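You operate a simulated robot arm through the tools that you are given. There is no shell and no other tool. Be economical: measure what you need, move in short steps, check, and stop when the job is done.

You run a simulated two-armed robot. Do the job below in one go: nothing can be reset, and whatever is moved stays where it is left.

## Task
Add the wet yellow pane to the purple-banded tray and dry both panes on it in dryer A27.
Fine: one whole cycle; tray and both panes stay in, drawer closed; the other panes stay.

The check looks at the end state, three seconds after you hand in, the way a careful person would. Anything else that was tipped, shoved, dropped, spilled or broken makes it a failure.

## Robot
Two 7-joint arms with two-finger parallel grippers on one trunk, on a base that drives. Base frame: it is fixed to the floor where the robot stands at the start and does not move with it; the origin is under the middle of the robot, x ahead of it, y to its left, z up; the surface under the hand at the start is at about z = 82. Lengths are in cm, angles in rad, forces in N, time in s.
The left shoulder is at the start at [7, 13.3, 119.1], the right one opposite. With the tool pointing down near the work surface each hand reaches from about 10 to 64 cm from the robot's upright axis, wherever it stands, measured 20 degrees to its own side. Places, roughly: dryer [80, -20, 90]; dryer button [70, -30, 100]; dryer drawer [80, -20, 90]; inside of the dryer drawer [80, -20, 80]; pane [50, -125, 75]; tray [50, -60, 90]. Payload 1.57 kg a hand.
The tool frame of a hand sits at the grasp point between the pads (the TCP): z along the fingers, y along the line on which they close. The tips reach 3 cm beyond it. The gripper opens to 8 cm. The fingers are 1.7 cm wide and 1.2 cm thick; the gripper's body (4 by 8.2 cm) begins 8 cm behind the TCP.
Orientation is that of the tool frame in the base frame, as a unit quaternion [x, y, z, w]. With the fingers straight down and closing along the base's y, the tool's x points along the base's -x, its y along +y and its z along -z.

## Interface
- The arms move only by the tool step_arm. It takes "left_steps", "right_steps" or both (then of equal length, played together; a hand with none holds still); each is a list of rows, each a list of 7 numbers: the shift along the tool's x, y, z in m, then the turn, a rotation vector about the tool's x, y, z in rad, then the gripper command, from -1 (shut) to 1 (fully open), values between in proportion. In form: [[dx, dy, dz, rx, ry, rz, hand], ...]. A call has 1 to 12 rows; each row shifts and turns the commanded pose from where the row before left it, along the tool's axes as they then stand. A row lasts 0.2 s, in which the tool goes at most 5 cm and 0.15 rad; a call with a longer step from one row to the next is refused whole, and so is a gripper value outside its range. A pose out of reach is approached as far as the arm can. The call stops where the force on the tool passes 90 N (or 10 N more than at its start, if that is more) or the arm is blocked; 0.2 s more then pass. Each finger travels about 15.3 cm/s and halts on what it meets, pressing with about 24 N; the grip force reading is that of the motor and also rises with nothing between the fingers. The clock runs only during rows and for 0.2 s after the last one: add rows that do not move to give the fingers time. It gives the time, the measured TCP pose, the force on the tool (base axes), the opening and the grip force at its end, in the units of the frame above (readings bear some noise), with the torque about the TCP (base axes, N m) and any sound that the robot's microphone picked up.
- Cameras (640 x 400 px; columns grow to the right, rows downward): "scene" is now at [12.75, -4.82, 141.76]; the picture's right is [-0.51, -0.86, 0.00], its down [-0.49, 0.29, -0.82] and it looks along [0.71, -0.42, -0.57] (base axes); focal length 214 px, centre (320, 200). "left" rides on the left gripper at [7.2, 0.7, -12.2] in its tool frame; the picture's right is [-0.09, 1.00, 0.00], its down [-0.84, -0.08, -0.54] and it looks along [-0.54, -0.05, 0.84] (tool axes); focal length 238 px, centre (320, 200). "right" rides on the right gripper at [7.2, -0.7, -12.2] in its tool frame; the picture's right is [0.09, 1.00, 0.00], its down [-0.84, 0.08, -0.54] and it looks along [-0.54, 0.05, 0.84] (tool axes); focal length 238 px, centre (320, 200).
- snapshot(camera): a new picture of that camera. No time passes.
- raise_lower(by): slides the trunk up (or, below 0, down) by that many cm; the arms and the scene camera ride with it, the base frame stays. It gives what a move gives, with no picture.
- steer(legs): drives the robot by 1 to 6 legs, each [ahead, left, turn to the left] in cm, cm and rad, along the robot's own axes; the way and the turn of a leg run together, so that a leg with both is an arc; at most 150 cm and 3.142 rad a leg. The arms and the cameras ride along, it lands a little off, and it stops where it bumps. It gives what a move gives.
- pan_tilt(pan, tilt): turns the head with the scene camera to pan (to the left, within 1.501 rad either way) and tilt (down, from -0.506 to 1.204), counted from straight ahead of the robot. It gives what a move gives.
- measure_at(camera, pixels): for up to 12 pixels [column, row] of the newest picture of that camera ("zoom" is the newest enlarged one), the place [x, y, z] in the base frame of the surface seen there, good to about 0.2 cm. No time passes.
- close_up(camera, box): a new picture of the part [left, top, right, bottom] of that camera's present view, enlarged. No time passes.
- hand_in(): hands the job in; it is judged then, once.

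Work in short steps. Measure before you move; look again where a grasp or a placing could have gone wrong, and mend it. You have 80 turns and 58 pictures in all, those below and enlarged ones among them. Open the grippers and draw the arms clear of the work before you hand the job in, unless the task says otherwise; then end with one line.

The tools are called after "Emit:" by a JSON object that holds its "op" and its "data". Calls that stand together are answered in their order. step_arm: Moves the arms, as the interface text tells. Its arguments: {"type":"object","properties":{"left_steps":{"type":"array","items":{"type":"array","items":{"type":"number"}}},"right_steps":{"type":"array","items":{"type":"array","items":{"type":"number"}}}},"required":[]} The other tools are called the same way: raise_lower (by) slides the trunk up or down; steer (legs) drives the base; pan_tilt (pan, tilt) turns the head that bears the scene camera; snapshot (camera) takes a picture; measure_at (camera, pixels) gives the place of the surface under pixels of a picture; close_up (camera, box) takes an enlarged picture of a part of a camera's view; hand_in () hands the job in.

At the start:

```text
t: 0.0
left_ee_pos: [38.8, -3.61, 133.0]
left_ee_rot: [-0.001, 1.0, 0.0, 0.001]
left_contact_force: [-0.1, 0.6, -0.6]
left_ft_torque: [0.03, 0.02, 0.0]
left_grip_width: 7.98
left_finger_force: 0.0
right_ee_pos: [27.83, -38.63, 132.39]
right_ee_rot: [-0.002, 1.0, 0.0, 0.0]
right_contact_force: [-0.3, 0.6, 0.1]
right_ft_torque: [-0.01, -0.01, 0.03]
right_grip_width: 8.01
right_finger_force: 0.1
trunk travel left (down, up): [-76.5, 17.5]
robot x, y, heading: [-0.09, -0.28, -0.001]
head pan, tilt: [-0.532, 0.606]
```

scene: 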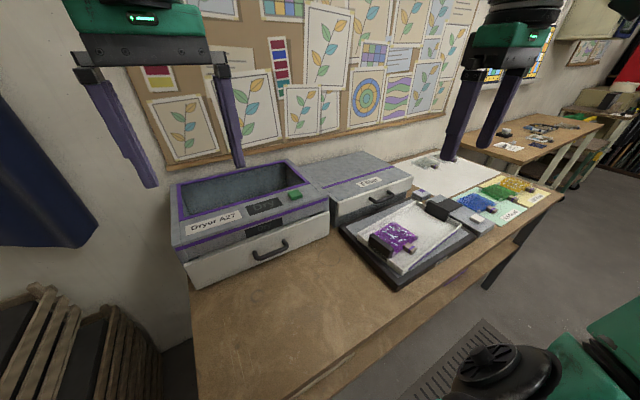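
right: 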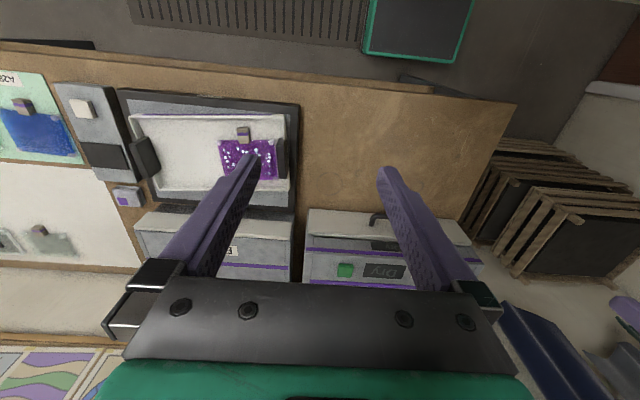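
left: 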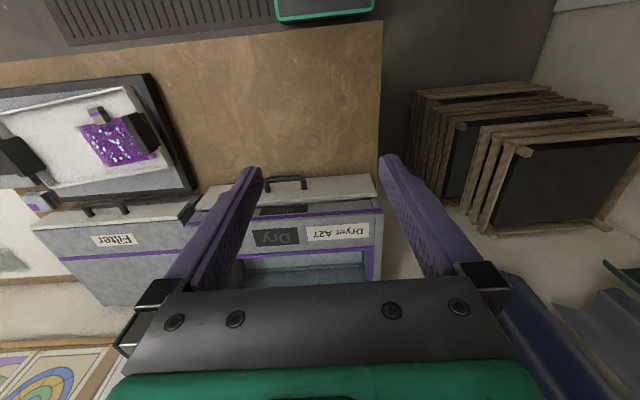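

The scene shows the dryer with a drawer, the tray with a purple pane, and other coloured panes further right. I take enlarged views to read the details.

Emit:
{"op": "close_up", "data": {"camera": "scene", "box": [330, 140, 570, 290]}}

Emit:
{"op": "close_up", "data": {"camera": "scene", "box": [160, 140, 420, 302]}}

```text
2.67 times, centred on (450, 215) of scene
```

zoom: 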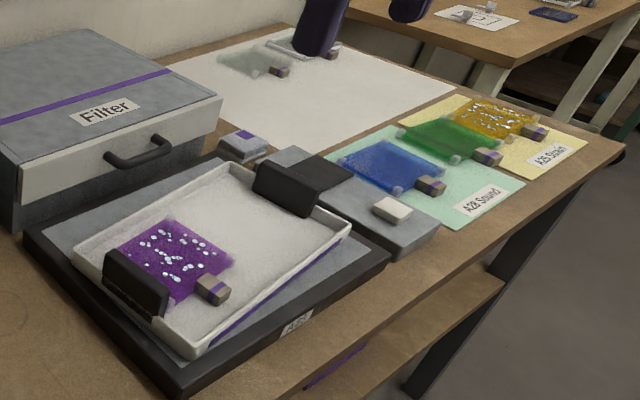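

```text
2.46 times, centred on (290, 221) of scene
```

zoom: 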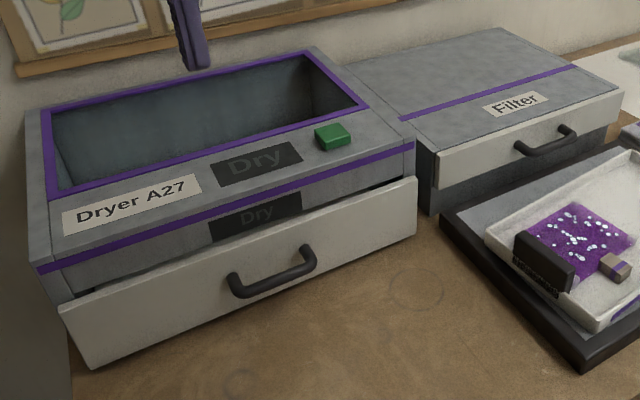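

I measure key points: dryer, tray, handles, panes.

Emit:
{"op": "close_up", "data": {"camera": "scene", "box": [460, 150, 580, 225]}}

Emit:
{"op": "measure_at", "data": {"camera": "scene", "pixels": [[380, 245], [437, 207], [393, 236], [410, 249], [359, 229], [405, 271], [461, 226], [424, 202], [530, 189], [512, 183], [296, 194], [270, 250]]}}

Emit:
{"op": "measure_at", "data": {"camera": "zoom", "pixels": [[200, 90]]}}

```text
5.33 times, centred on (520, 188) of scene
```

zoom: 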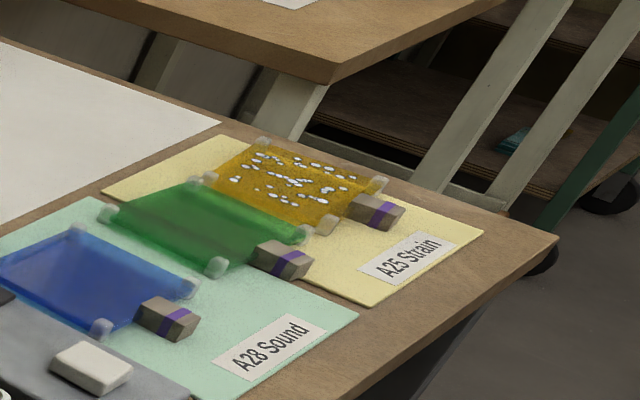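

```text
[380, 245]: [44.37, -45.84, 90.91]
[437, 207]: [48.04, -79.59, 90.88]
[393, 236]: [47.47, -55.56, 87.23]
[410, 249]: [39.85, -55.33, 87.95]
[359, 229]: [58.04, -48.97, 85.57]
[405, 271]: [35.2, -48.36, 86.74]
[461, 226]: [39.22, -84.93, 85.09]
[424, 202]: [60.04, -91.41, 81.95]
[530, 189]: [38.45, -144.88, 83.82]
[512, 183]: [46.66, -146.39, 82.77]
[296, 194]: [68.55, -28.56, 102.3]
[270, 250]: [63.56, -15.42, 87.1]
```

```text
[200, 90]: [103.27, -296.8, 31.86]
```

I look straight ahead/down at the dryer and zoom on its front and the tray's label before moving.

Emit:
{"op": "close_up", "data": {"camera": "scene", "box": [330, 190, 490, 290]}}

Emit:
{"op": "measure_at", "data": {"camera": "scene", "pixels": [[188, 275], [329, 222], [329, 241], [177, 250], [325, 190], [258, 258], [285, 246], [240, 185], [470, 181], [340, 232], [400, 290], [477, 232]]}}

```text
4.00 times, centred on (410, 240) of scene
```

zoom: 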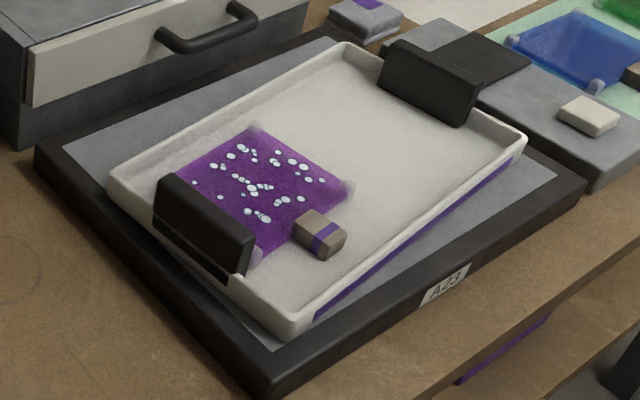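

```text
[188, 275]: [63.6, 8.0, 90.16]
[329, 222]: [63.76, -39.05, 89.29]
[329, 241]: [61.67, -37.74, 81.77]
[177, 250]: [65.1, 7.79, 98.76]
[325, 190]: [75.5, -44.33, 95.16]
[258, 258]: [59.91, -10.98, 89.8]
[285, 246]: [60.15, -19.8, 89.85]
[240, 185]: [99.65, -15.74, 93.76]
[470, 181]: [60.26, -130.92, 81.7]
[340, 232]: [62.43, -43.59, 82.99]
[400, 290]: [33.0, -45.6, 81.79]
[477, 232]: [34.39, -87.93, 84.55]
```

Dryer front is at x≈63.6, y 8…-38; the tray spans y≈-45…-81; the yellow wet pane with its tab is at about (38,-145). I drive right to it and look.

Emit:
{"op": "steer", "data": {"legs": [[0, -125, 0]]}}

Emit:
{"op": "snapshot", "data": {"camera": "right"}}

Emit:
{"op": "snapshot", "data": {"camera": "scene"}}

```text
t: 6.3
left_ee_pos: [37.35, -129.4, 132.94]
left_ee_rot: [0.011, 1.0, 0.0, 0.0]
left_contact_force: [0.4, 0.0, 0.5]
left_ft_torque: [-0.01, 0.01, -0.02]
left_grip_width: 8.0
left_finger_force: 0.0
right_ee_pos: [25.6, -164.23, 132.44]
right_ee_rot: [0.011, 1.0, 0.001, 0.0]
right_contact_force: [-0.4, -0.3, 0.6]
right_ft_torque: [-0.02, -0.02, 0.02]
right_grip_width: 8.01
right_finger_force: 0.0
trunk travel left (down, up): [-76.5, 17.5]
robot x, y, heading: [-1.52, -125.06, -0.021]
head pan, tilt: [-0.532, 0.606]
```

```text
50 pictures are left
```

right: 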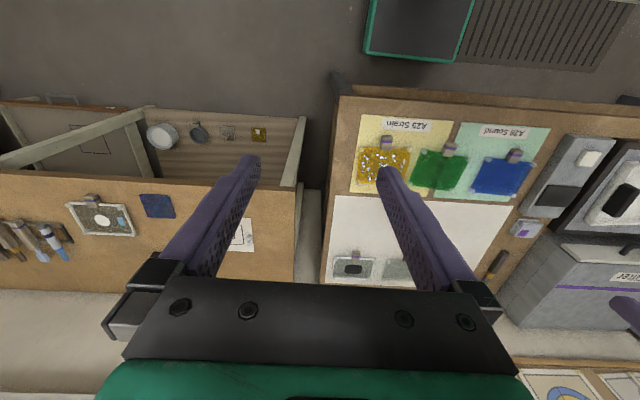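

```text
49 pictures are left
```

scene: 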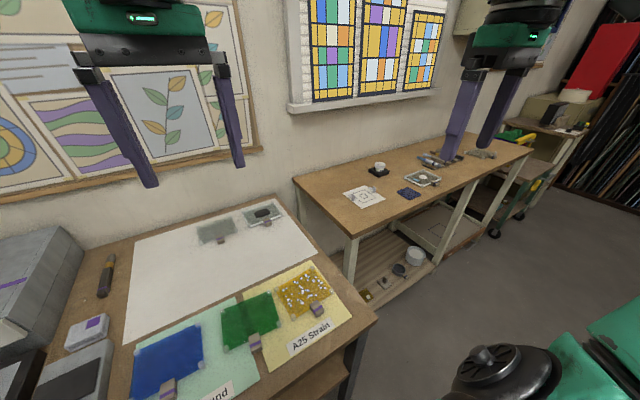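

The yellow droplet-covered pane is at about (303,292) with its tab at (316,309). I zoom and measure it.

Emit:
{"op": "close_up", "data": {"camera": "scene", "box": [210, 250, 370, 350]}}

Emit:
{"op": "measure_at", "data": {"camera": "scene", "pixels": [[277, 284], [309, 266], [331, 291], [298, 317], [318, 307], [250, 336], [303, 292]]}}

```text
4.00 times, centred on (290, 300) of scene
```

zoom: 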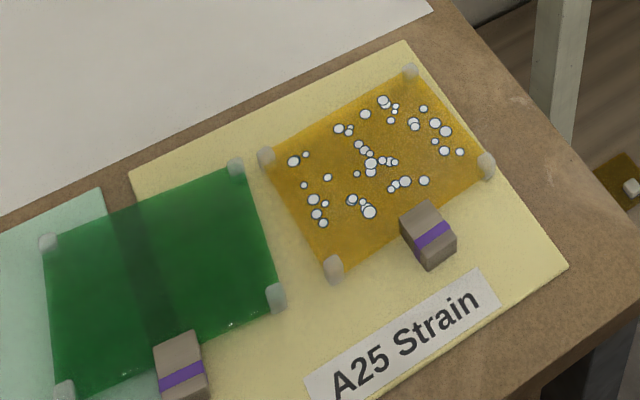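

```text
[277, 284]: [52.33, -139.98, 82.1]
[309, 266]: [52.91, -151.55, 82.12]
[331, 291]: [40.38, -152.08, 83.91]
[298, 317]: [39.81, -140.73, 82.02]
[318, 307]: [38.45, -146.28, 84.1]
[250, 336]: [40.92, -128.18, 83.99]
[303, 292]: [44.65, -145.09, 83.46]
```

I measure the tab's outline in the zoom.

Emit:
{"op": "measure_at", "data": {"camera": "zoom", "pixels": [[405, 230], [427, 208], [450, 236], [428, 263], [428, 235], [420, 222], [440, 248], [330, 180], [500, 330], [268, 165], [480, 175]]}}

```text
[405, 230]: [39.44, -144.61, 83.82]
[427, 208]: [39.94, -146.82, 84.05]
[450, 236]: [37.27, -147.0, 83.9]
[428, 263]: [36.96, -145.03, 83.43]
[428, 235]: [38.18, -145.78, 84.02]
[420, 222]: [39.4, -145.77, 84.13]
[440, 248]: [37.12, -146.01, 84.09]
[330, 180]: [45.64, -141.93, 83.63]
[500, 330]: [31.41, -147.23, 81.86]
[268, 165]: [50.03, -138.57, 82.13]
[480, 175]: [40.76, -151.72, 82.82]
```

Tab: x 36.6–40.1, y −144.6…−147, top z 84, yaw about +0.05. I bring the right hand above it at z≈95 with a half-open gripper.

Emit:
{"op": "step_arm", "data": {"right_steps": [[-0.0122, 0.0187, 0.036, 0, 0, -0.007, 0.4], [-0.0122, 0.0187, 0.036, 0, 0, -0.007, 0.4], [-0.0122, 0.0187, 0.036, 0, 0, -0.007, 0.4], [-0.0122, 0.0187, 0.036, 0, 0, -0.007, 0.4], [-0.0122, 0.0187, 0.036, 0, 0, -0.007, 0.4], [-0.0122, 0.0187, 0.036, 0, 0, -0.007, 0.4], [-0.0122, 0.0187, 0.036, 0, 0, -0.007, 0.4], [-0.0122, 0.0187, 0.036, 0, 0, -0.007, 0.4], [-0.0122, 0.0187, 0.036, 0, 0, -0.007, 0.4], [-0.0122, 0.0187, 0.036, 0, 0, -0.007, 0.4], [0, 0, 0, 0, 0, 0, 0.4]]}}

Emit:
{"op": "snapshot", "data": {"camera": "right"}}

```text
t: 8.7
left_ee_pos: [37.21, -129.37, 133.15]
left_ee_rot: [0.011, 1.0, 0.0, -0.001]
left_contact_force: [0.4, -0.2, 1.0]
left_ft_torque: [-0.01, 0.0, 0.0]
left_grip_width: 7.98
left_finger_force: 0.0
right_ee_pos: [37.75, -145.43, 96.59]
right_ee_rot: [-0.024, 1.0, 0.0, 0.0]
right_contact_force: [1.0, 0.1, 0.6]
right_ft_torque: [0.0, -0.05, 0.0]
right_grip_width: 5.6
right_finger_force: 0.2
trunk travel left (down, up): [-76.5, 17.5]
robot x, y, heading: [-1.05, -124.85, -0.022]
head pan, tilt: [-0.532, 0.606]
```

```text
47 pictures are left
```

right: 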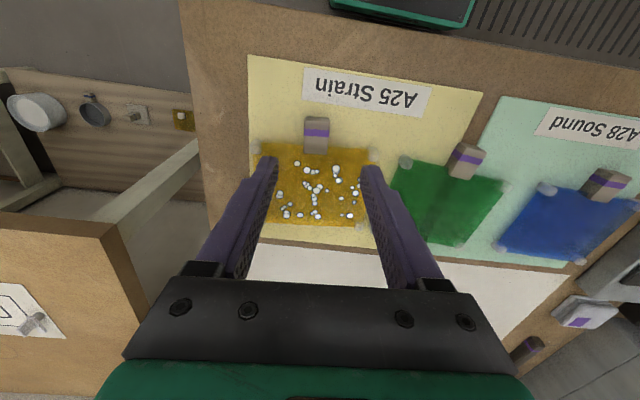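

The tab is at (316,135). I measure it from this nearer view.

Emit:
{"op": "measure_at", "data": {"camera": "right", "pixels": [[307, 120], [328, 120], [316, 135], [306, 148], [327, 150], [270, 150], [365, 152], [316, 200], [316, 110]]}}

```text
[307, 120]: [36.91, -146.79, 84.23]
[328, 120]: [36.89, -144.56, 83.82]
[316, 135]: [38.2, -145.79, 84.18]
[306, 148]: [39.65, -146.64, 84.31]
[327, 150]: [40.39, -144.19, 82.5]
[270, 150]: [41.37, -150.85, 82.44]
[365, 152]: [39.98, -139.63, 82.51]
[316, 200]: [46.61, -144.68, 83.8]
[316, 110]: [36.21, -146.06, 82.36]
```

Tab centre ≈(38.3,−145.65), aligned with the hand. I go down to z≈85.6.

Emit:
{"op": "step_arm", "data": {"right_steps": [[-0.0035, -0.002, 0.02, 0, 0, 0, 0.4], [0, 0, 0.03, 0, 0, 0, 0.4], [0, 0, 0.03, 0, 0, 0, 0.4], [0, 0, 0.02, 0, 0, 0, 0.4], [0, 0, 0.008, 0, 0, 0, 0.4], [0, 0, 0, 0, 0, 0, 0.4]]}}

Emit:
{"op": "snapshot", "data": {"camera": "right"}}

```text
t: 10.1
left_ee_pos: [37.21, -129.51, 133.04]
left_ee_rot: [0.01, 1.0, 0.0, -0.001]
left_contact_force: [0.4, 0.0, -0.7]
left_ft_torque: [-0.03, 0.01, -0.01]
left_grip_width: 7.99
left_finger_force: 0.1
right_ee_pos: [38.01, -145.53, 85.61]
right_ee_rot: [-0.025, 1.0, 0.0, 0.001]
right_contact_force: [-0.8, -0.1, -0.3]
right_ft_torque: [-0.02, 0.01, 0.0]
right_grip_width: 5.62
right_finger_force: 0.0
trunk travel left (down, up): [-76.5, 17.5]
robot x, y, heading: [-1.58, -125.05, -0.023]
head pan, tilt: [-0.532, 0.606]
```

```text
46 pictures are left
```

right: 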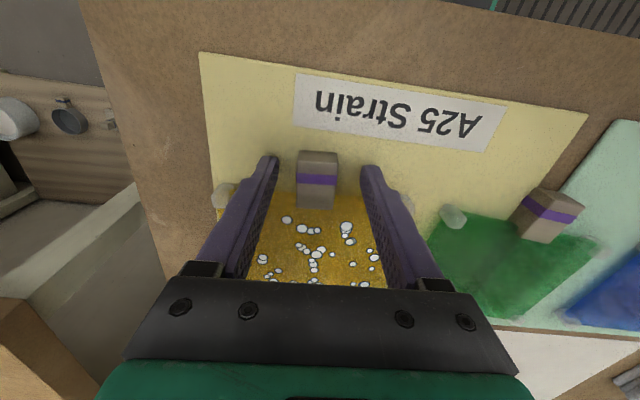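

The tab lies between the finger tips. I close.

Emit:
{"op": "step_arm", "data": {"right_steps": [[0, 0, 0.001, 0, 0, 0, 0.0], [0, 0, 0, 0, 0, 0, -0.5], [0, 0, 0, 0, 0, 0, -1], [0, 0, 0, 0, 0, 0, -1]]}}

```text
t: 11.1
left_ee_pos: [37.33, -129.47, 133.07]
left_ee_rot: [0.011, 1.0, 0.0, 0.0]
left_contact_force: [0.0, 0.2, 0.2]
left_ft_torque: [0.0, -0.02, 0.04]
left_grip_width: 7.99
left_finger_force: 0.0
right_ee_pos: [38.01, -145.52, 85.6]
right_ee_rot: [-0.025, 1.0, 0.0, -0.001]
right_contact_force: [0.0, -0.7, 0.5]
right_ft_torque: [-0.04, -0.02, 0.05]
right_grip_width: 2.54
right_finger_force: 23.7
trunk travel left (down, up): [-76.5, 17.5]
robot x, y, heading: [-1.28, -125.14, -0.025]
head pan, tilt: [-0.532, 0.606]
```

Gripped at 2.5 cm width. I lift straight up 12 cm and check.

Emit:
{"op": "step_arm", "data": {"right_steps": [[0, 0, -0.01, 0, 0, 0, -1], [0, 0, -0.02, 0, 0, 0, -1], [0, 0, -0.03, 0, 0, 0, -1], [0, 0, -0.03, 0, 0, 0, -1], [0, 0, -0.03, 0, 0, 0, -1], [0, 0, -0.02, 0, 0, 0, -1], [0, 0, 0, 0, 0, 0, -1]]}}

Emit:
{"op": "snapshot", "data": {"camera": "right"}}

```text
t: 12.7
left_ee_pos: [37.29, -129.55, 133.04]
left_ee_rot: [0.011, 1.0, 0.0, 0.0]
left_contact_force: [-0.3, 0.2, -0.3]
left_ft_torque: [0.02, 0.01, 0.03]
left_grip_width: 7.96
left_finger_force: 0.0
right_ee_pos: [38.08, -145.58, 99.53]
right_ee_rot: [-0.024, 1.0, 0.0, 0.001]
right_contact_force: [-0.3, 1.4, -1.1]
right_ft_torque: [-0.02, 0.06, 0.02]
right_grip_width: 2.55
right_finger_force: 24.6
trunk travel left (down, up): [-76.5, 17.5]
robot x, y, heading: [-1.09, -124.89, -0.023]
head pan, tilt: [-0.532, 0.606]
```

```text
45 pictures are left
```

right: 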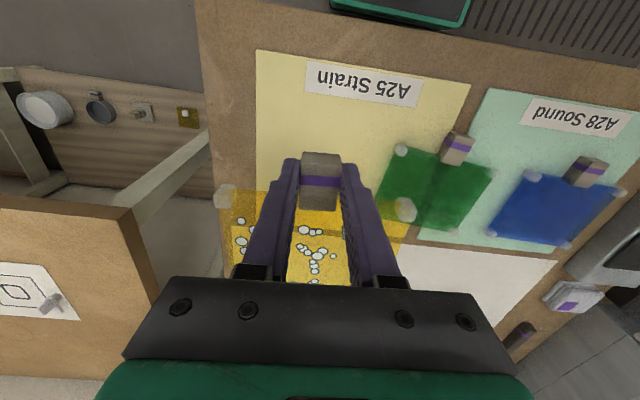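

Pane lifted level. I drive back left about 74 cm (correcting the heading) with the pane at z≈96, clear of the tray handles (91).

Emit:
{"op": "steer", "data": {"legs": [[0, 74, 0.02]]}}

Emit:
{"op": "pan_tilt", "data": {"pan": -0.45, "tilt": 0.95}}

Emit:
{"op": "snapshot", "data": {"camera": "scene"}}

Emit:
{"op": "snapshot", "data": {"camera": "right"}}

```text
t: 16.7
left_ee_pos: [38.26, -54.42, 132.94]
left_ee_rot: [0.002, 1.0, 0.0, 0.0]
left_contact_force: [-0.6, 0.0, 1.0]
left_ft_torque: [0.01, -0.01, -0.01]
left_grip_width: 7.99
left_finger_force: 0.1
right_ee_pos: [39.4, -70.33, 99.45]
right_ee_rot: [-0.033, 0.999, 0.0, 0.0]
right_contact_force: [-0.2, -0.8, -0.9]
right_ft_torque: [0.01, 0.04, 0.0]
right_grip_width: 2.54
right_finger_force: 24.1
trunk travel left (down, up): [-76.5, 17.5]
robot x, y, heading: [0.01, -50.4, -0.004]
head pan, tilt: [-0.532, 0.606]
```

```text
t: 17.6
left_ee_pos: [38.42, -54.22, 132.98]
left_ee_rot: [0.002, 1.0, 0.0, 0.0]
left_contact_force: [-0.2, 0.5, -0.3]
left_ft_torque: [-0.01, 0.0, -0.02]
left_grip_width: 8.0
left_finger_force: 0.1
right_ee_pos: [39.41, -70.26, 99.56]
right_ee_rot: [-0.034, 0.999, 0.0, -0.001]
right_contact_force: [-0.1, -0.4, -1.1]
right_ft_torque: [-0.03, 0.1, -0.01]
right_grip_width: 2.53
right_finger_force: 23.8
trunk travel left (down, up): [-76.5, 17.5]
robot x, y, heading: [-0.52, -50.58, -0.002]
head pan, tilt: [-0.45, 0.949]
```

```text
44 pictures are left
```

scene: 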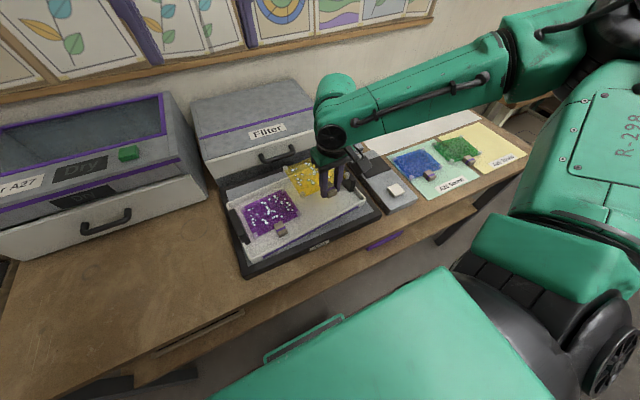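

```text
43 pictures are left
```

right: 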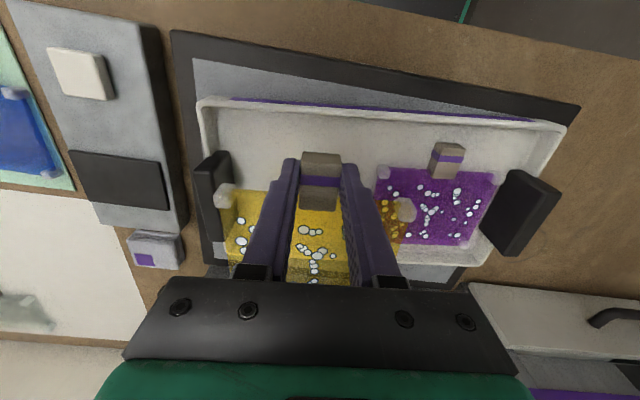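

I measure tray corners, handles and purple pane edges from the hand camera.

Emit:
{"op": "measure_at", "data": {"camera": "right", "pixels": [[205, 102], [560, 127], [383, 172], [493, 175], [434, 147], [215, 130], [212, 160], [545, 185], [430, 260], [548, 150], [300, 130], [485, 238]]}}

Emit:
{"op": "measure_at", "data": {"camera": "scene", "pixels": [[244, 264], [367, 204], [244, 205], [298, 215], [281, 233], [245, 225], [320, 227], [272, 192]]}}

```text
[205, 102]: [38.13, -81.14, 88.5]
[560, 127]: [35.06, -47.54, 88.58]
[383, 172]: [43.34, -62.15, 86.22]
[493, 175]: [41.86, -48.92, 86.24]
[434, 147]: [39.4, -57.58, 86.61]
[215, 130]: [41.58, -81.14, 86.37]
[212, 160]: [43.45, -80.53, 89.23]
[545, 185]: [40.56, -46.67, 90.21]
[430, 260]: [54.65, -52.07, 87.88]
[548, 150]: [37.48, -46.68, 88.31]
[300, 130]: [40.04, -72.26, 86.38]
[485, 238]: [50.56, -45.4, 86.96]
```

```text
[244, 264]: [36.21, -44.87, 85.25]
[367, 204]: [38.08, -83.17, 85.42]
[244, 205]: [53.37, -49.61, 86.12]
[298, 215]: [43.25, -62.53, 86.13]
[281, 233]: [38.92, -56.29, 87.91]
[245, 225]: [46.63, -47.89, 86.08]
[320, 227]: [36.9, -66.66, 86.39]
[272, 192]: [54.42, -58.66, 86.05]
```

I zoom on the tray in the scene view to fix the far wall and the pane's extents.

Emit:
{"op": "close_up", "data": {"camera": "scene", "box": [210, 150, 402, 270]}}

```text
3.33 times, centred on (306, 210) of scene
```

zoom: 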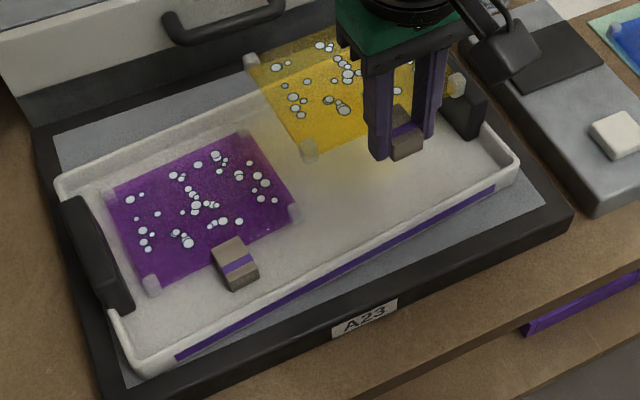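

Emit:
{"op": "measure_at", "data": {"camera": "zoom", "pixels": [[308, 150], [252, 60], [407, 150], [455, 85], [110, 192], [242, 140], [152, 284], [292, 212], [238, 288], [180, 132], [165, 139], [140, 362]]}}

```text
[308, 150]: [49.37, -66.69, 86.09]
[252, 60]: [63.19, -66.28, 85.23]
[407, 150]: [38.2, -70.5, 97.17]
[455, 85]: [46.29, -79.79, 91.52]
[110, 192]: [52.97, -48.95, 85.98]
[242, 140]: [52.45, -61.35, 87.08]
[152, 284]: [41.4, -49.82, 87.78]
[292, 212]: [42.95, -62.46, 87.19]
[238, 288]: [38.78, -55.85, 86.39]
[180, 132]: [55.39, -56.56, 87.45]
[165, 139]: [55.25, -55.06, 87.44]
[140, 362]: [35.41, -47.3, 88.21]
```

Free floor of the tray: I want the tab at about (41.5,−71.3) with yaw 0.09, floor z≈86.3 so TCP ≈90.0 on contact. I shift, turn and descend to ~90.7.

Emit:
{"op": "step_arm", "data": {"right_steps": [[-0.01, -0.006, 0, 0, 0, -0.011, -1], [-0.0103, -0.0058, 0, 0, 0, -0.012, -1], [0, 0, 0.02, 0, 0, 0, -1], [0, 0, 0.02, 0, 0, 0, -1], [0, 0, 0.02, 0, 0, 0, -1], [0, 0, 0.015, 0, 0, 0, -1], [0, 0, 0.012, 0, 0, 0, -1], [0, 0, 0, 0, 0, 0, -1]]}}

Emit:
{"op": "snapshot", "data": {"camera": "right"}}

```text
t: 19.4
left_ee_pos: [38.46, -54.37, 132.87]
left_ee_rot: [0.001, 1.0, 0.001, 0.0]
left_contact_force: [0.1, 0.2, -0.2]
left_ft_torque: [-0.02, 0.04, 0.01]
left_grip_width: 7.99
left_finger_force: 0.0
right_ee_pos: [41.49, -71.22, 90.64]
right_ee_rot: [-0.045, 0.999, 0.0, 0.001]
right_contact_force: [0.6, 0.2, -0.7]
right_ft_torque: [-0.03, 0.07, 0.01]
right_grip_width: 2.54
right_finger_force: 24.5
trunk travel left (down, up): [-76.5, 17.5]
robot x, y, heading: [-0.6, -50.12, -0.005]
head pan, tilt: [-0.45, 0.949]
```

```text
41 pictures are left
```

right: 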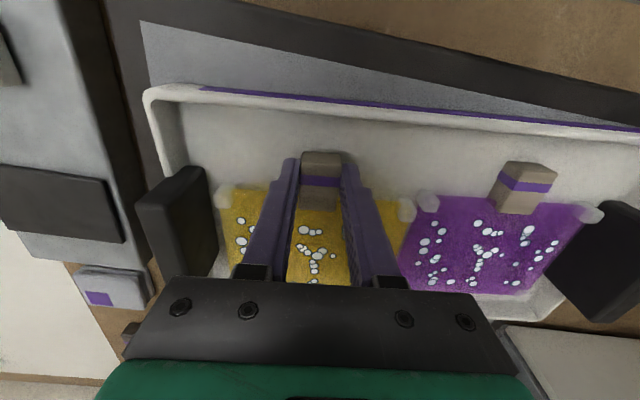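

Pane is inside the tray walls, clear of both neighbours. I lower in small steps until contact.

Emit:
{"op": "step_arm", "data": {"right_steps": [[0, 0, 0.003, 0, 0, 0, -1], [0, 0, 0.003, 0, 0, 0, -1], [0, 0, 0, 0, 0, 0, -1]]}}

```text
t: 20.2
left_ee_pos: [38.34, -54.18, 133.08]
left_ee_rot: [0.002, 1.0, 0.001, 0.0]
left_contact_force: [0.4, 0.2, -0.4]
left_ft_torque: [0.0, 0.01, 0.0]
left_grip_width: 8.03
left_finger_force: 0.0
right_ee_pos: [41.46, -71.28, 90.13]
right_ee_rot: [-0.045, 0.999, -0.001, -0.001]
right_contact_force: [-1.2, -1.4, -0.9]
right_ft_torque: [-0.03, 0.1, -0.02]
right_grip_width: 2.54
right_finger_force: 23.6
trunk travel left (down, up): [-76.5, 17.5]
robot x, y, heading: [-0.44, -50.72, 0.0]
head pan, tilt: [-0.45, 0.949]
```

Still no contact; I go 2 mm at a time further.

Emit:
{"op": "step_arm", "data": {"right_steps": [[0, 0, 0.002, 0, 0, 0, -1], [0, 0, 0, 0, 0, 0, -1]]}}

Emit:
{"op": "close_up", "data": {"camera": "scene", "box": [210, 150, 402, 270]}}

```text
t: 20.8
left_ee_pos: [38.48, -54.36, 133.0]
left_ee_rot: [0.002, 1.0, 0.0, 0.001]
left_contact_force: [0.2, 0.8, 0.7]
left_ft_torque: [0.04, 0.06, -0.02]
left_grip_width: 8.0
left_finger_force: 0.1
right_ee_pos: [41.46, -71.31, 89.98]
right_ee_rot: [-0.045, 0.999, 0.0, 0.0]
right_contact_force: [0.1, 0.3, -1.0]
right_ft_torque: [-0.01, 0.08, 0.01]
right_grip_width: 2.54
right_finger_force: 23.8
trunk travel left (down, up): [-76.5, 17.5]
robot x, y, heading: [-0.5, -50.37, -0.002]
head pan, tilt: [-0.45, 0.949]
```

```text
3.33 times, centred on (306, 210) of scene
```

zoom: 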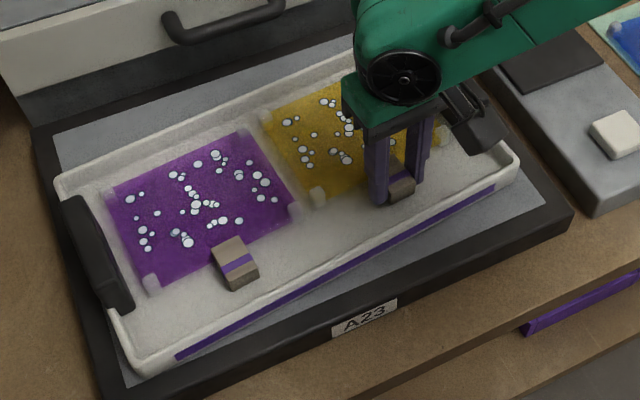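

Emit:
{"op": "step_arm", "data": {"right_steps": [[0, 0, 0.002, 0, 0, 0, -1], [0, 0, 0, 0, 0, 0, -1]]}}

Emit:
{"op": "step_arm", "data": {"right_steps": [[0, 0, 0.0015, 0, 0, 0, -1], [0, 0, 0, 0, 0, 0, -1]]}}

```text
t: 21.4
left_ee_pos: [38.46, -54.31, 133.01]
left_ee_rot: [0.002, 1.0, 0.0, -0.001]
left_contact_force: [0.0, 0.0, 0.0]
left_ft_torque: [0.01, 0.02, 0.03]
left_grip_width: 7.99
left_finger_force: 0.1
right_ee_pos: [41.39, -71.37, 89.66]
right_ee_rot: [-0.046, 0.999, 0.0, 0.0]
right_contact_force: [-0.2, -0.6, -1.3]
right_ft_torque: [-0.02, 0.12, 0.01]
right_grip_width: 2.53
right_finger_force: 25.0
trunk travel left (down, up): [-76.5, 17.5]
robot x, y, heading: [-0.34, -50.51, -0.004]
head pan, tilt: [-0.45, 0.949]
```

```text
t: 22.0
left_ee_pos: [38.45, -54.35, 133.24]
left_ee_rot: [0.002, 1.0, 0.0, 0.0]
left_contact_force: [-0.1, -0.7, 0.2]
left_ft_torque: [0.0, -0.02, 0.03]
left_grip_width: 7.99
left_finger_force: 0.1
right_ee_pos: [41.55, -71.37, 89.5]
right_ee_rot: [-0.045, 0.999, -0.001, 0.0]
right_contact_force: [-0.8, 0.6, -1.2]
right_ft_torque: [0.0, 0.11, 0.01]
right_grip_width: 2.54
right_finger_force: 24.1
trunk travel left (down, up): [-76.5, 17.5]
robot x, y, heading: [-0.57, -50.55, -0.01]
head pan, tilt: [-0.45, 0.949]
```

Still unloaded (torque 0.1 N m, the pane's weight). One more small step.

Emit:
{"op": "step_arm", "data": {"right_steps": [[0, 0, 0.0015, 0, 0, 0, -1], [0, 0, 0, 0, 0, 0, -1]]}}

Emit:
{"op": "snapshot", "data": {"camera": "right"}}

```text
t: 22.6
left_ee_pos: [38.39, -54.24, 132.98]
left_ee_rot: [0.002, 1.0, 0.001, 0.0]
left_contact_force: [-0.6, 0.8, -0.2]
left_ft_torque: [0.02, 0.02, 0.01]
left_grip_width: 8.0
left_finger_force: 0.1
right_ee_pos: [41.53, -71.26, 89.47]
right_ee_rot: [-0.045, 0.999, 0.0, 0.001]
right_contact_force: [0.6, 0.3, -1.2]
right_ft_torque: [0.01, 0.07, 0.03]
right_grip_width: 2.54
right_finger_force: 24.4
trunk travel left (down, up): [-76.5, 17.5]
robot x, y, heading: [-0.37, -50.33, -0.0]
head pan, tilt: [-0.45, 0.949]
```

```text
39 pictures are left
```

right: 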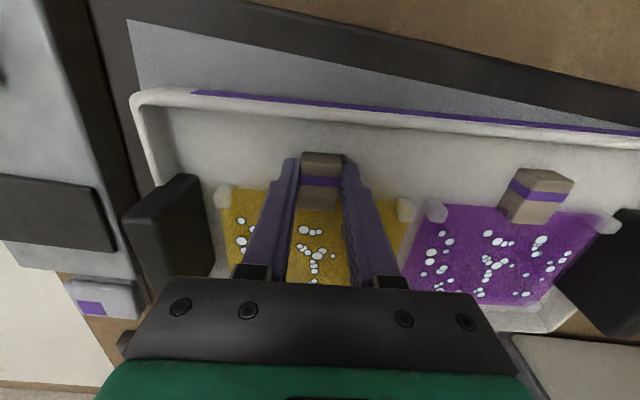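

I compare heights of the two panes.

Emit:
{"op": "measure_at", "data": {"camera": "right", "pixels": [[321, 164], [540, 190], [222, 196], [433, 209], [330, 210], [470, 250], [260, 150], [400, 160]]}}

```text
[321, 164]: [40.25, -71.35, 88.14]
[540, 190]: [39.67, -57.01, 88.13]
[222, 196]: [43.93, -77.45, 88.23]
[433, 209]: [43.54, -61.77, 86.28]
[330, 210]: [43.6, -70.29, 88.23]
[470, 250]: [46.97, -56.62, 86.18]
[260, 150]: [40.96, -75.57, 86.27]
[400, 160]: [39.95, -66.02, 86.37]
```

Both tab tops are at 88.1, so the pane is on the floor of the tray. I open and retreat upward.

Emit:
{"op": "step_arm", "data": {"right_steps": [[0, 0, 0, 0, 0, 0, -0.3], [0, 0, 0, 0, 0, 0, 0.3], [0, 0, 0, 0, 0, 0, 0.3], [0, 0, -0.01, 0, 0, 0, 0.3], [0, 0, -0.03, 0, 0, 0, 0.3], [0, 0, -0.05, 0, 0, 0, 0.3], [0, 0, -0.05, 0, 0, 0, 0.3], [0, 0, -0.05, 0, 0, 0, 0.5], [0, 0, 0, 0, 0, 0, 1]]}}

Emit:
{"op": "snapshot", "data": {"camera": "right"}}

```text
t: 24.6
left_ee_pos: [38.4, -54.25, 133.12]
left_ee_rot: [0.002, 1.0, 0.0, 0.0]
left_contact_force: [-0.1, 0.4, -0.2]
left_ft_torque: [0.0, -0.04, 0.02]
left_grip_width: 8.0
left_finger_force: 0.1
right_ee_pos: [41.52, -71.31, 108.47]
right_ee_rot: [-0.045, 0.999, 0.0, 0.0]
right_contact_force: [-0.3, -0.7, 1.1]
right_ft_torque: [0.0, -0.01, -0.02]
right_grip_width: 8.0
right_finger_force: 0.1
trunk travel left (down, up): [-76.5, 17.5]
robot x, y, heading: [-0.22, -50.41, -0.004]
head pan, tilt: [-0.45, 0.949]
```

```text
38 pictures are left
```

right: 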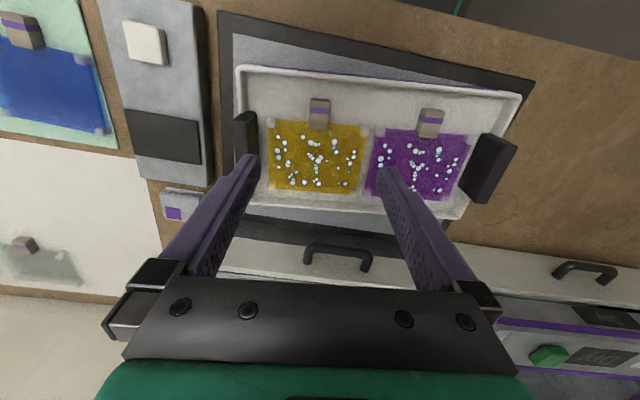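

Both panes lie flat and apart. I check how far the robot's front is from the table edge before going to the dryer.

Emit:
{"op": "measure_at", "data": {"camera": "scene", "pixels": [[266, 358], [340, 318], [445, 270], [200, 345], [300, 280], [250, 310], [380, 241], [100, 220], [120, 222], [66, 235]]}}

Emit:
{"op": "steer", "data": {"legs": [[0, 51, 0]]}}

Emit:
{"op": "pan_tilt", "data": {"pan": -0.2, "tilt": 0.8}}

Emit:
{"op": "snapshot", "data": {"camera": "scene"}}

Emit:
{"op": "snapshot", "data": {"camera": "right"}}

```text
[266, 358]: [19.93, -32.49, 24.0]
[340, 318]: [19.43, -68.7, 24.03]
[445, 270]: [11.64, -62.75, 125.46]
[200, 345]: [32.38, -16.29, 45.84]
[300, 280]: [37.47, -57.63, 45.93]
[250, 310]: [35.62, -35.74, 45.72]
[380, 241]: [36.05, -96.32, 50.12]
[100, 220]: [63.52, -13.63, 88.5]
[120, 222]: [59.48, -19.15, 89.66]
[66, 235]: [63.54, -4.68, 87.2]
```

```text
t: 27.6
left_ee_pos: [38.51, -2.83, 133.09]
left_ee_rot: [0.001, 1.0, 0.001, 0.0]
left_contact_force: [0.1, 0.3, 0.4]
left_ft_torque: [0.04, -0.02, -0.03]
left_grip_width: 7.99
left_finger_force: 0.0
right_ee_pos: [41.89, -19.85, 108.39]
right_ee_rot: [-0.045, 0.999, 0.0, 0.0]
right_contact_force: [0.5, -0.1, -0.3]
right_ft_torque: [0.01, -0.03, 0.02]
right_grip_width: 8.01
right_finger_force: 0.0
trunk travel left (down, up): [-76.5, 17.5]
robot x, y, heading: [-0.34, 1.16, -0.002]
head pan, tilt: [-0.45, 0.949]
```

```text
t: 28.4
left_ee_pos: [38.65, -2.77, 133.19]
left_ee_rot: [0.001, 1.0, 0.0, 0.001]
left_contact_force: [-0.1, -0.8, -0.2]
left_ft_torque: [-0.02, 0.0, 0.01]
left_grip_width: 7.99
left_finger_force: 0.1
right_ee_pos: [41.82, -19.8, 108.43]
right_ee_rot: [-0.045, 0.999, 0.0, 0.0]
right_contact_force: [-0.1, -0.1, 0.2]
right_ft_torque: [-0.01, -0.04, 0.0]
right_grip_width: 8.0
right_finger_force: 0.0
trunk travel left (down, up): [-76.5, 17.5]
robot x, y, heading: [-0.25, 0.68, 0.001]
head pan, tilt: [-0.201, 0.799]
```

```text
37 pictures are left
```

scene: 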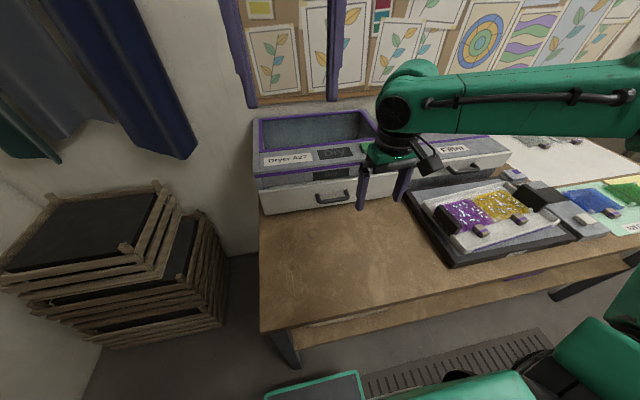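

```text
36 pictures are left
```

right: 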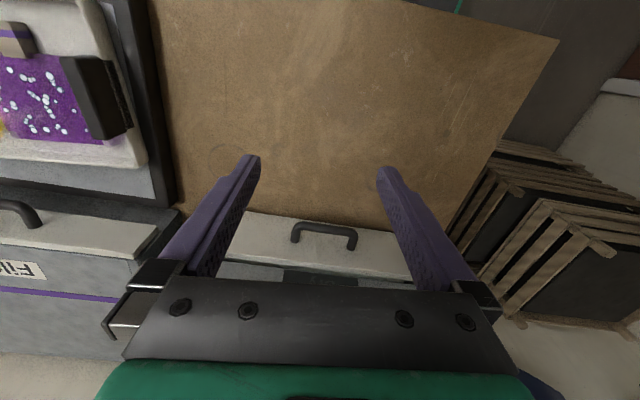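

The base front was at x≈20 with the table edge at ≈32, so I can advance ~7 cm. First I measure the handle bar around (325,230).

Emit:
{"op": "measure_at", "data": {"camera": "right", "pixels": [[325, 227], [325, 240], [300, 226], [350, 233], [325, 232], [325, 265], [260, 228], [390, 250], [170, 205], [152, 215]]}}

Emit:
{"op": "close_up", "data": {"camera": "scene", "box": [240, 100, 432, 220]}}

```text
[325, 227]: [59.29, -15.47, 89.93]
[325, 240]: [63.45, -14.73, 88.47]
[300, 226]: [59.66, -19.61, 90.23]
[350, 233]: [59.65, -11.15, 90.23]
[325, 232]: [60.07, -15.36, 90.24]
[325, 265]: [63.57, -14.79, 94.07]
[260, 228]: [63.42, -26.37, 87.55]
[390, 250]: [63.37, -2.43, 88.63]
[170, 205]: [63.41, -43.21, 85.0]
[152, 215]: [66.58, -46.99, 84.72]
```

```text
3.33 times, centred on (336, 160) of scene
```

zoom: 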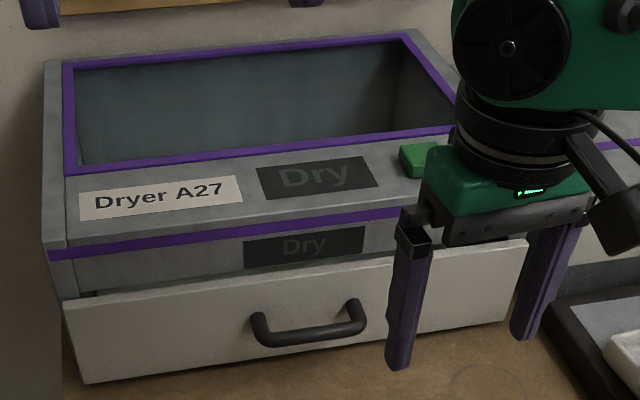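

Bar: x 59.3–60.6, top z 90.2, y −10.5…−20; front at 63.5. I will hook it with closed fingers (1.7 cm wide in x) in the 2.9 cm gap. First I advance 7 cm and close the right fingers, unturning the hand.

Emit:
{"op": "steer", "data": {"legs": [[7, 0, 0]]}}

Emit:
{"op": "step_arm", "data": {"right_steps": [[0, 0, 0, 0, 0, 0.045, 0.3], [0, 0, 0, 0, 0, 0.045, -0.5], [0, 0, 0, 0, 0, 0, -1], [0, 0, 0, 0, 0, 0, -1], [0, 0, 0, 0, 0, 0, -1]]}}

```text
t: 29.4
left_ee_pos: [44.68, -2.69, 133.27]
left_ee_rot: [0.001, 1.0, 0.0, 0.002]
left_contact_force: [-0.3, 0.3, -0.2]
left_ft_torque: [0.01, -0.04, 0.0]
left_grip_width: 8.0
left_finger_force: 0.0
right_ee_pos: [48.1, -19.72, 108.71]
right_ee_rot: [-0.046, 0.999, 0.0, 0.003]
right_contact_force: [0.2, 0.2, -1.0]
right_ft_torque: [0.0, -0.05, 0.0]
right_grip_width: 8.0
right_finger_force: 0.0
trunk travel left (down, up): [-76.5, 17.5]
robot x, y, heading: [6.8, 1.24, -0.005]
head pan, tilt: [-0.201, 0.799]
```

```text
t: 30.6
left_ee_pos: [45.44, -2.73, 133.06]
left_ee_rot: [0.002, 1.0, 0.0, 0.001]
left_contact_force: [0.0, 0.6, -0.3]
left_ft_torque: [0.01, -0.03, -0.02]
left_grip_width: 8.03
left_finger_force: 0.1
right_ee_pos: [48.69, -19.7, 108.48]
right_ee_rot: [0.0, 1.0, 0.0, 0.001]
right_contact_force: [-0.1, 0.3, 0.4]
right_ft_torque: [0.01, 0.02, -0.02]
right_grip_width: 0.0
right_finger_force: 21.2
trunk travel left (down, up): [-76.5, 17.5]
robot x, y, heading: [6.58, 0.65, -0.005]
head pan, tilt: [-0.201, 0.799]
```

I move above the gap: (62.0, −15.5) at z≈96.

Emit:
{"op": "step_arm", "data": {"right_steps": [[-0.033, 0.0105, 0, 0, 0, 0, -1], [-0.033, 0.0105, 0, 0, 0, 0, -1], [-0.033, 0.0105, 0, 0, 0, 0, -1], [-0.034, 0.0105, 0, 0, 0, 0, -1], [0, 0, 0.04, 0, 0, 0, -1], [0, 0, 0.04, 0, 0, 0, -1], [0, 0, 0.035, 0, 0, 0, -1], [0, 0, 0, 0, 0, 0, -1], [0, 0, 0, 0, 0, 0, -1]]}}

Emit:
{"op": "close_up", "data": {"camera": "scene", "box": [250, 130, 410, 230]}}

Emit:
{"op": "snapshot", "data": {"camera": "right"}}

```text
t: 32.6
left_ee_pos: [45.53, -2.82, 133.06]
left_ee_rot: [0.002, 1.0, 0.0, 0.0]
left_contact_force: [0.5, -0.3, -0.4]
left_ft_torque: [0.02, 0.0, 0.02]
left_grip_width: 8.02
left_finger_force: 0.0
right_ee_pos: [59.34, -16.77, 97.11]
right_ee_rot: [-0.001, 1.0, 0.0, 0.0]
right_contact_force: [-0.1, -1.1, -0.2]
right_ft_torque: [0.0, 0.02, 0.04]
right_grip_width: 0.0
right_finger_force: 21.6
right hand out of reach, approached as far as the arm can: row 4, 6, 7
trunk travel left (down, up): [-76.5, 17.5]
robot x, y, heading: [6.82, 1.22, -0.005]
head pan, tilt: [-0.201, 0.799]
```

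```text
4.00 times, centred on (330, 180) of scene
```

zoom: 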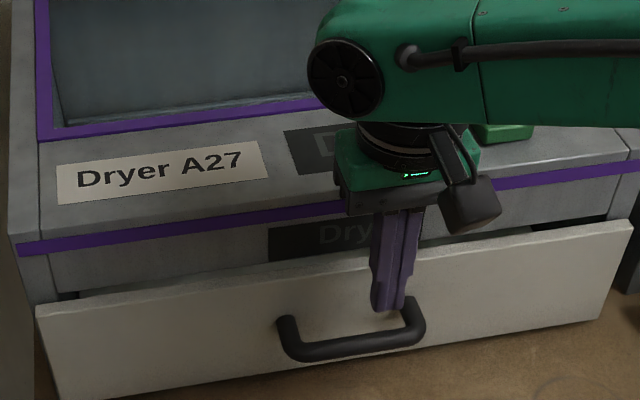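

```text
33 pictures are left
```

right: 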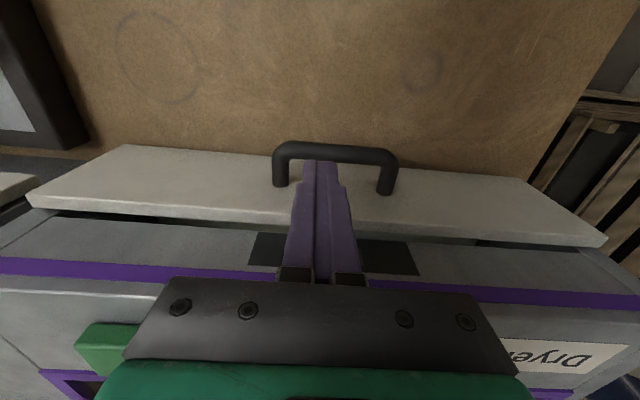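

The arm's reach ended 2.7 cm short. I lift and draw back a little, drive 5 cm ahead, then realign.

Emit:
{"op": "step_arm", "data": {"right_steps": [[0.02, 0, -0.03, 0, 0, 0, -1], [0.01, 0, -0.02, 0, 0, 0, -1], [0, 0, 0, 0, 0, 0, -1]]}}

Emit:
{"op": "steer", "data": {"legs": [[5, 2, 0]]}}

```text
t: 33.4
left_ee_pos: [45.57, -2.77, 133.01]
left_ee_rot: [0.003, 1.0, 0.0, 0.0]
left_contact_force: [0.0, -0.1, -0.4]
left_ft_torque: [0.02, 0.0, 0.03]
left_grip_width: 8.0
left_finger_force: 0.0
right_ee_pos: [56.49, -16.71, 102.18]
right_ee_rot: [0.001, 1.0, 0.0, -0.001]
right_contact_force: [0.6, 0.2, -0.5]
right_ft_torque: [-0.02, -0.01, 0.0]
right_grip_width: 0.02
right_finger_force: 21.0
trunk travel left (down, up): [-76.5, 17.5]
robot x, y, heading: [6.08, 0.88, -0.003]
head pan, tilt: [-0.201, 0.799]
```

```text
t: 34.4
left_ee_pos: [46.03, -2.13, 133.08]
left_ee_rot: [-0.009, 1.0, 0.0, 0.001]
left_contact_force: [0.2, -0.4, 0.5]
left_ft_torque: [0.02, -0.03, 0.0]
left_grip_width: 8.0
left_finger_force: 0.0
right_ee_pos: [57.41, -15.87, 102.05]
right_ee_rot: [-0.01, 1.0, 0.001, -0.001]
right_contact_force: [0.5, -0.3, 0.5]
right_ft_torque: [0.01, 0.0, 0.01]
right_grip_width: 0.0
right_finger_force: 21.4
trunk travel left (down, up): [-76.5, 17.5]
robot x, y, heading: [7.35, 0.8, 0.019]
head pan, tilt: [-0.201, 0.799]
stopped in leg 1: the robot was blocked; the commanded pose is now the measured one
```

Blocked at x≈7.3, so I back off a bit and instead tilt the fingers forward 0.6 rad to gain reach.

Emit:
{"op": "steer", "data": {"legs": [[-1, 0, -0.019]]}}

Emit:
{"op": "step_arm", "data": {"right_steps": [[0, 0, 0, 0, -0.15, 0, -1], [0, 0, 0, 0, -0.15, 0, -1], [0, 0, 0, 0, -0.15, 0, -1], [0, 0, 0, 0, -0.15, 0, -1], [0, 0, 0, 0, 0, 0, -1], [0, 0, 0, 0, 0, 0, -1]]}}

Emit:
{"op": "snapshot", "data": {"camera": "scene"}}

```text
t: 35.2
left_ee_pos: [45.16, -2.87, 133.09]
left_ee_rot: [0.001, 1.0, 0.0, -0.001]
left_contact_force: [0.9, -0.3, -0.5]
left_ft_torque: [0.01, 0.03, 0.03]
left_grip_width: 7.99
left_finger_force: 0.1
right_ee_pos: [56.17, -16.87, 102.03]
right_ee_rot: [-0.002, 1.0, 0.0, -0.002]
right_contact_force: [0.8, 0.2, -0.7]
right_ft_torque: [-0.02, 0.02, 0.02]
right_grip_width: 0.0
right_finger_force: 21.4
trunk travel left (down, up): [-76.5, 17.5]
robot x, y, heading: [6.5, 1.09, -0.003]
head pan, tilt: [-0.201, 0.799]
```

```text
t: 36.6
left_ee_pos: [44.97, -2.95, 133.1]
left_ee_rot: [0.0, 1.0, 0.0, 0.0]
left_contact_force: [0.9, 0.7, 0.0]
left_ft_torque: [-0.02, 0.04, 0.0]
left_grip_width: 7.97
left_finger_force: 0.1
right_ee_pos: [56.08, -16.95, 102.13]
right_ee_rot: [-0.001, 0.955, 0.0, 0.296]
right_contact_force: [0.1, 0.8, 0.3]
right_ft_torque: [-0.02, 0.03, 0.02]
right_grip_width: 0.0
right_finger_force: 21.1
trunk travel left (down, up): [-76.5, 17.5]
robot x, y, heading: [6.18, 0.79, -0.001]
head pan, tilt: [-0.201, 0.799]
```

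```text
32 pictures are left
```

scene: 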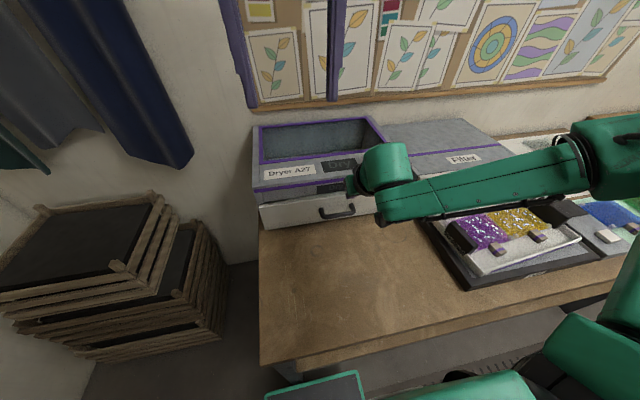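

Tilted with no blocking. I move to the approach start (57.2, −15.5, 96.5) and check with the hand camera.

Emit:
{"op": "measure_at", "data": {"camera": "scene", "pixels": [[450, 208], [500, 200], [400, 215]]}}

Emit:
{"op": "step_arm", "data": {"right_steps": [[0.0114, 0.007, 0.0264, 0, 0, 0, -1], [0.0114, 0.0075, 0.0264, 0, 0, 0, -1], [0, 0, 0, 0, 0, 0, -1], [0, 0, 0, 0, 0, 0, -1]]}}

Emit:
{"op": "snapshot", "data": {"camera": "right"}}

```text
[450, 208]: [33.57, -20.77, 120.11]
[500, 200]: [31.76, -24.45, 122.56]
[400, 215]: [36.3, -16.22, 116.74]
```

```text
t: 37.6
left_ee_pos: [44.83, -2.76, 133.11]
left_ee_rot: [0.001, 1.0, 0.0, 0.0]
left_contact_force: [0.6, -0.1, -0.3]
left_ft_torque: [-0.02, -0.01, -0.02]
left_grip_width: 8.02
left_finger_force: 0.1
right_ee_pos: [57.2, -15.49, 96.37]
right_ee_rot: [-0.001, 0.956, 0.001, 0.294]
right_contact_force: [-0.1, 0.7, 0.7]
right_ft_torque: [-0.02, 0.0, 0.0]
right_grip_width: 0.01
right_finger_force: 21.0
trunk travel left (down, up): [-76.5, 17.5]
robot x, y, heading: [5.9, 0.92, -0.0]
head pan, tilt: [-0.201, 0.799]
```

```text
31 pictures are left
```

right: 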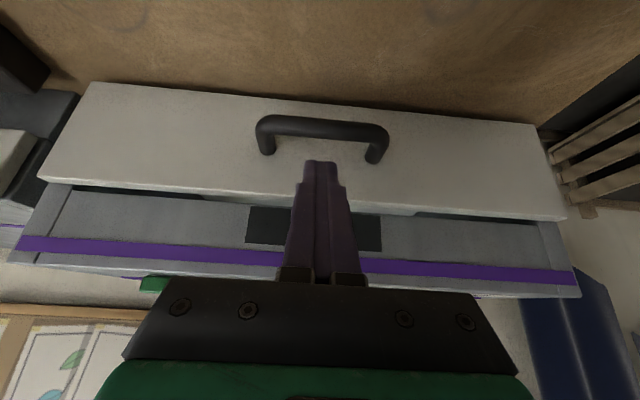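

Emit:
{"op": "measure_at", "data": {"camera": "right", "pixels": [[320, 120], [320, 127], [320, 134], [320, 150], [200, 160], [200, 193], [440, 205]]}}

```text
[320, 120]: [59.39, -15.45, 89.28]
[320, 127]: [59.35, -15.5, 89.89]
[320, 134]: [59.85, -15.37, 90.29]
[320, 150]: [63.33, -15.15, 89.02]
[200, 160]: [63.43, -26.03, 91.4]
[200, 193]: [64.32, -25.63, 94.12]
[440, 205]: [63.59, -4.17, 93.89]
```

Geometry confirmed. I slide 6 cm along the fingers into the gap behind the bar.

Emit:
{"op": "step_arm", "data": {"right_steps": [[0, 0, 0.02, 0, 0, 0, -1], [0, 0, 0.02, 0, 0, 0, -1], [0, 0, 0.012, 0, 0, 0, -1], [0, 0, 0.008, 0, 0, 0, -1], [0, 0, 0, 0, 0, 0, -1]]}}

Emit:
{"op": "snapshot", "data": {"camera": "right"}}

```text
t: 38.8
left_ee_pos: [44.97, -2.85, 133.11]
left_ee_rot: [0.0, 1.0, 0.0, 0.0]
left_contact_force: [0.0, 0.9, 0.4]
left_ft_torque: [0.0, -0.01, 0.0]
left_grip_width: 8.01
left_finger_force: 0.1
right_ee_pos: [60.54, -15.35, 91.46]
right_ee_rot: [0.0, 0.955, -0.001, 0.295]
right_contact_force: [1.1, 0.2, -0.5]
right_ft_torque: [-0.02, -0.02, 0.01]
right_grip_width: 0.01
right_finger_force: 21.5
trunk travel left (down, up): [-76.5, 17.5]
robot x, y, heading: [6.11, 0.83, 0.002]
head pan, tilt: [-0.201, 0.799]
```

```text
30 pictures are left
```

right: 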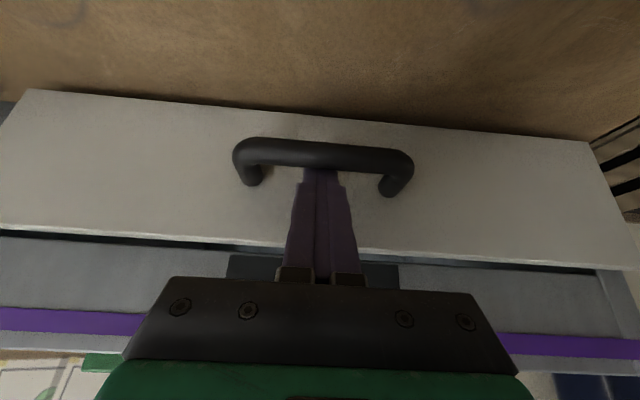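

Finger tips are behind the bar. I pull straight back (−x) 10 cm and watch the force.

Emit:
{"op": "step_arm", "data": {"right_steps": [[0.0082, 0, -0.0056, 0, 0, 0, -1], [0.0082, 0, -0.0056, 0, 0, 0, -1], [0.0082, 0, -0.0056, 0, 0, 0, -1], [0.0082, 0, -0.0056, 0, 0, 0, -1], [0.0124, 0, -0.0085, 0, 0, 0, -1], [0.0124, 0, -0.0085, 0, 0, 0, -1], [0.0124, 0, -0.0085, 0, 0, 0, -1], [0.0124, 0, -0.0085, 0, 0, 0, -1], [0, 0, 0, 0, 0, 0, -1]]}}

Emit:
{"op": "snapshot", "data": {"camera": "right"}}

```text
t: 40.8
left_ee_pos: [44.98, -2.93, 133.12]
left_ee_rot: [0.001, 1.0, 0.0, 0.0]
left_contact_force: [0.5, -0.5, -0.9]
left_ft_torque: [0.01, -0.01, -0.02]
left_grip_width: 8.02
left_finger_force: 0.0
right_ee_pos: [50.51, -15.41, 91.49]
right_ee_rot: [0.0, 0.955, 0.0, 0.295]
right_contact_force: [0.2, -0.4, 0.6]
right_ft_torque: [0.0, -0.03, 0.02]
right_grip_width: 0.0
right_finger_force: 21.3
trunk travel left (down, up): [-76.5, 17.5]
robot x, y, heading: [6.12, 1.1, 0.005]
head pan, tilt: [-0.201, 0.799]
```

```text
29 pictures are left
```

right: 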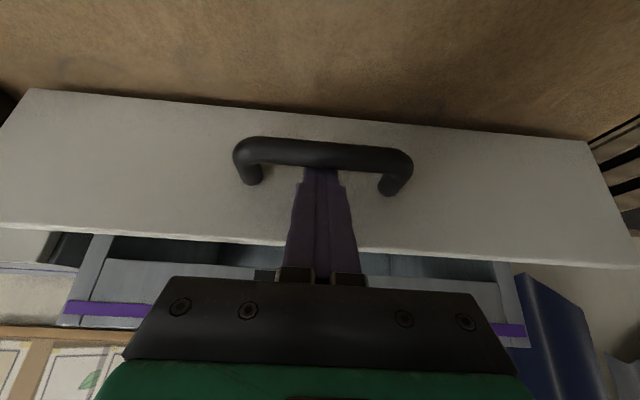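

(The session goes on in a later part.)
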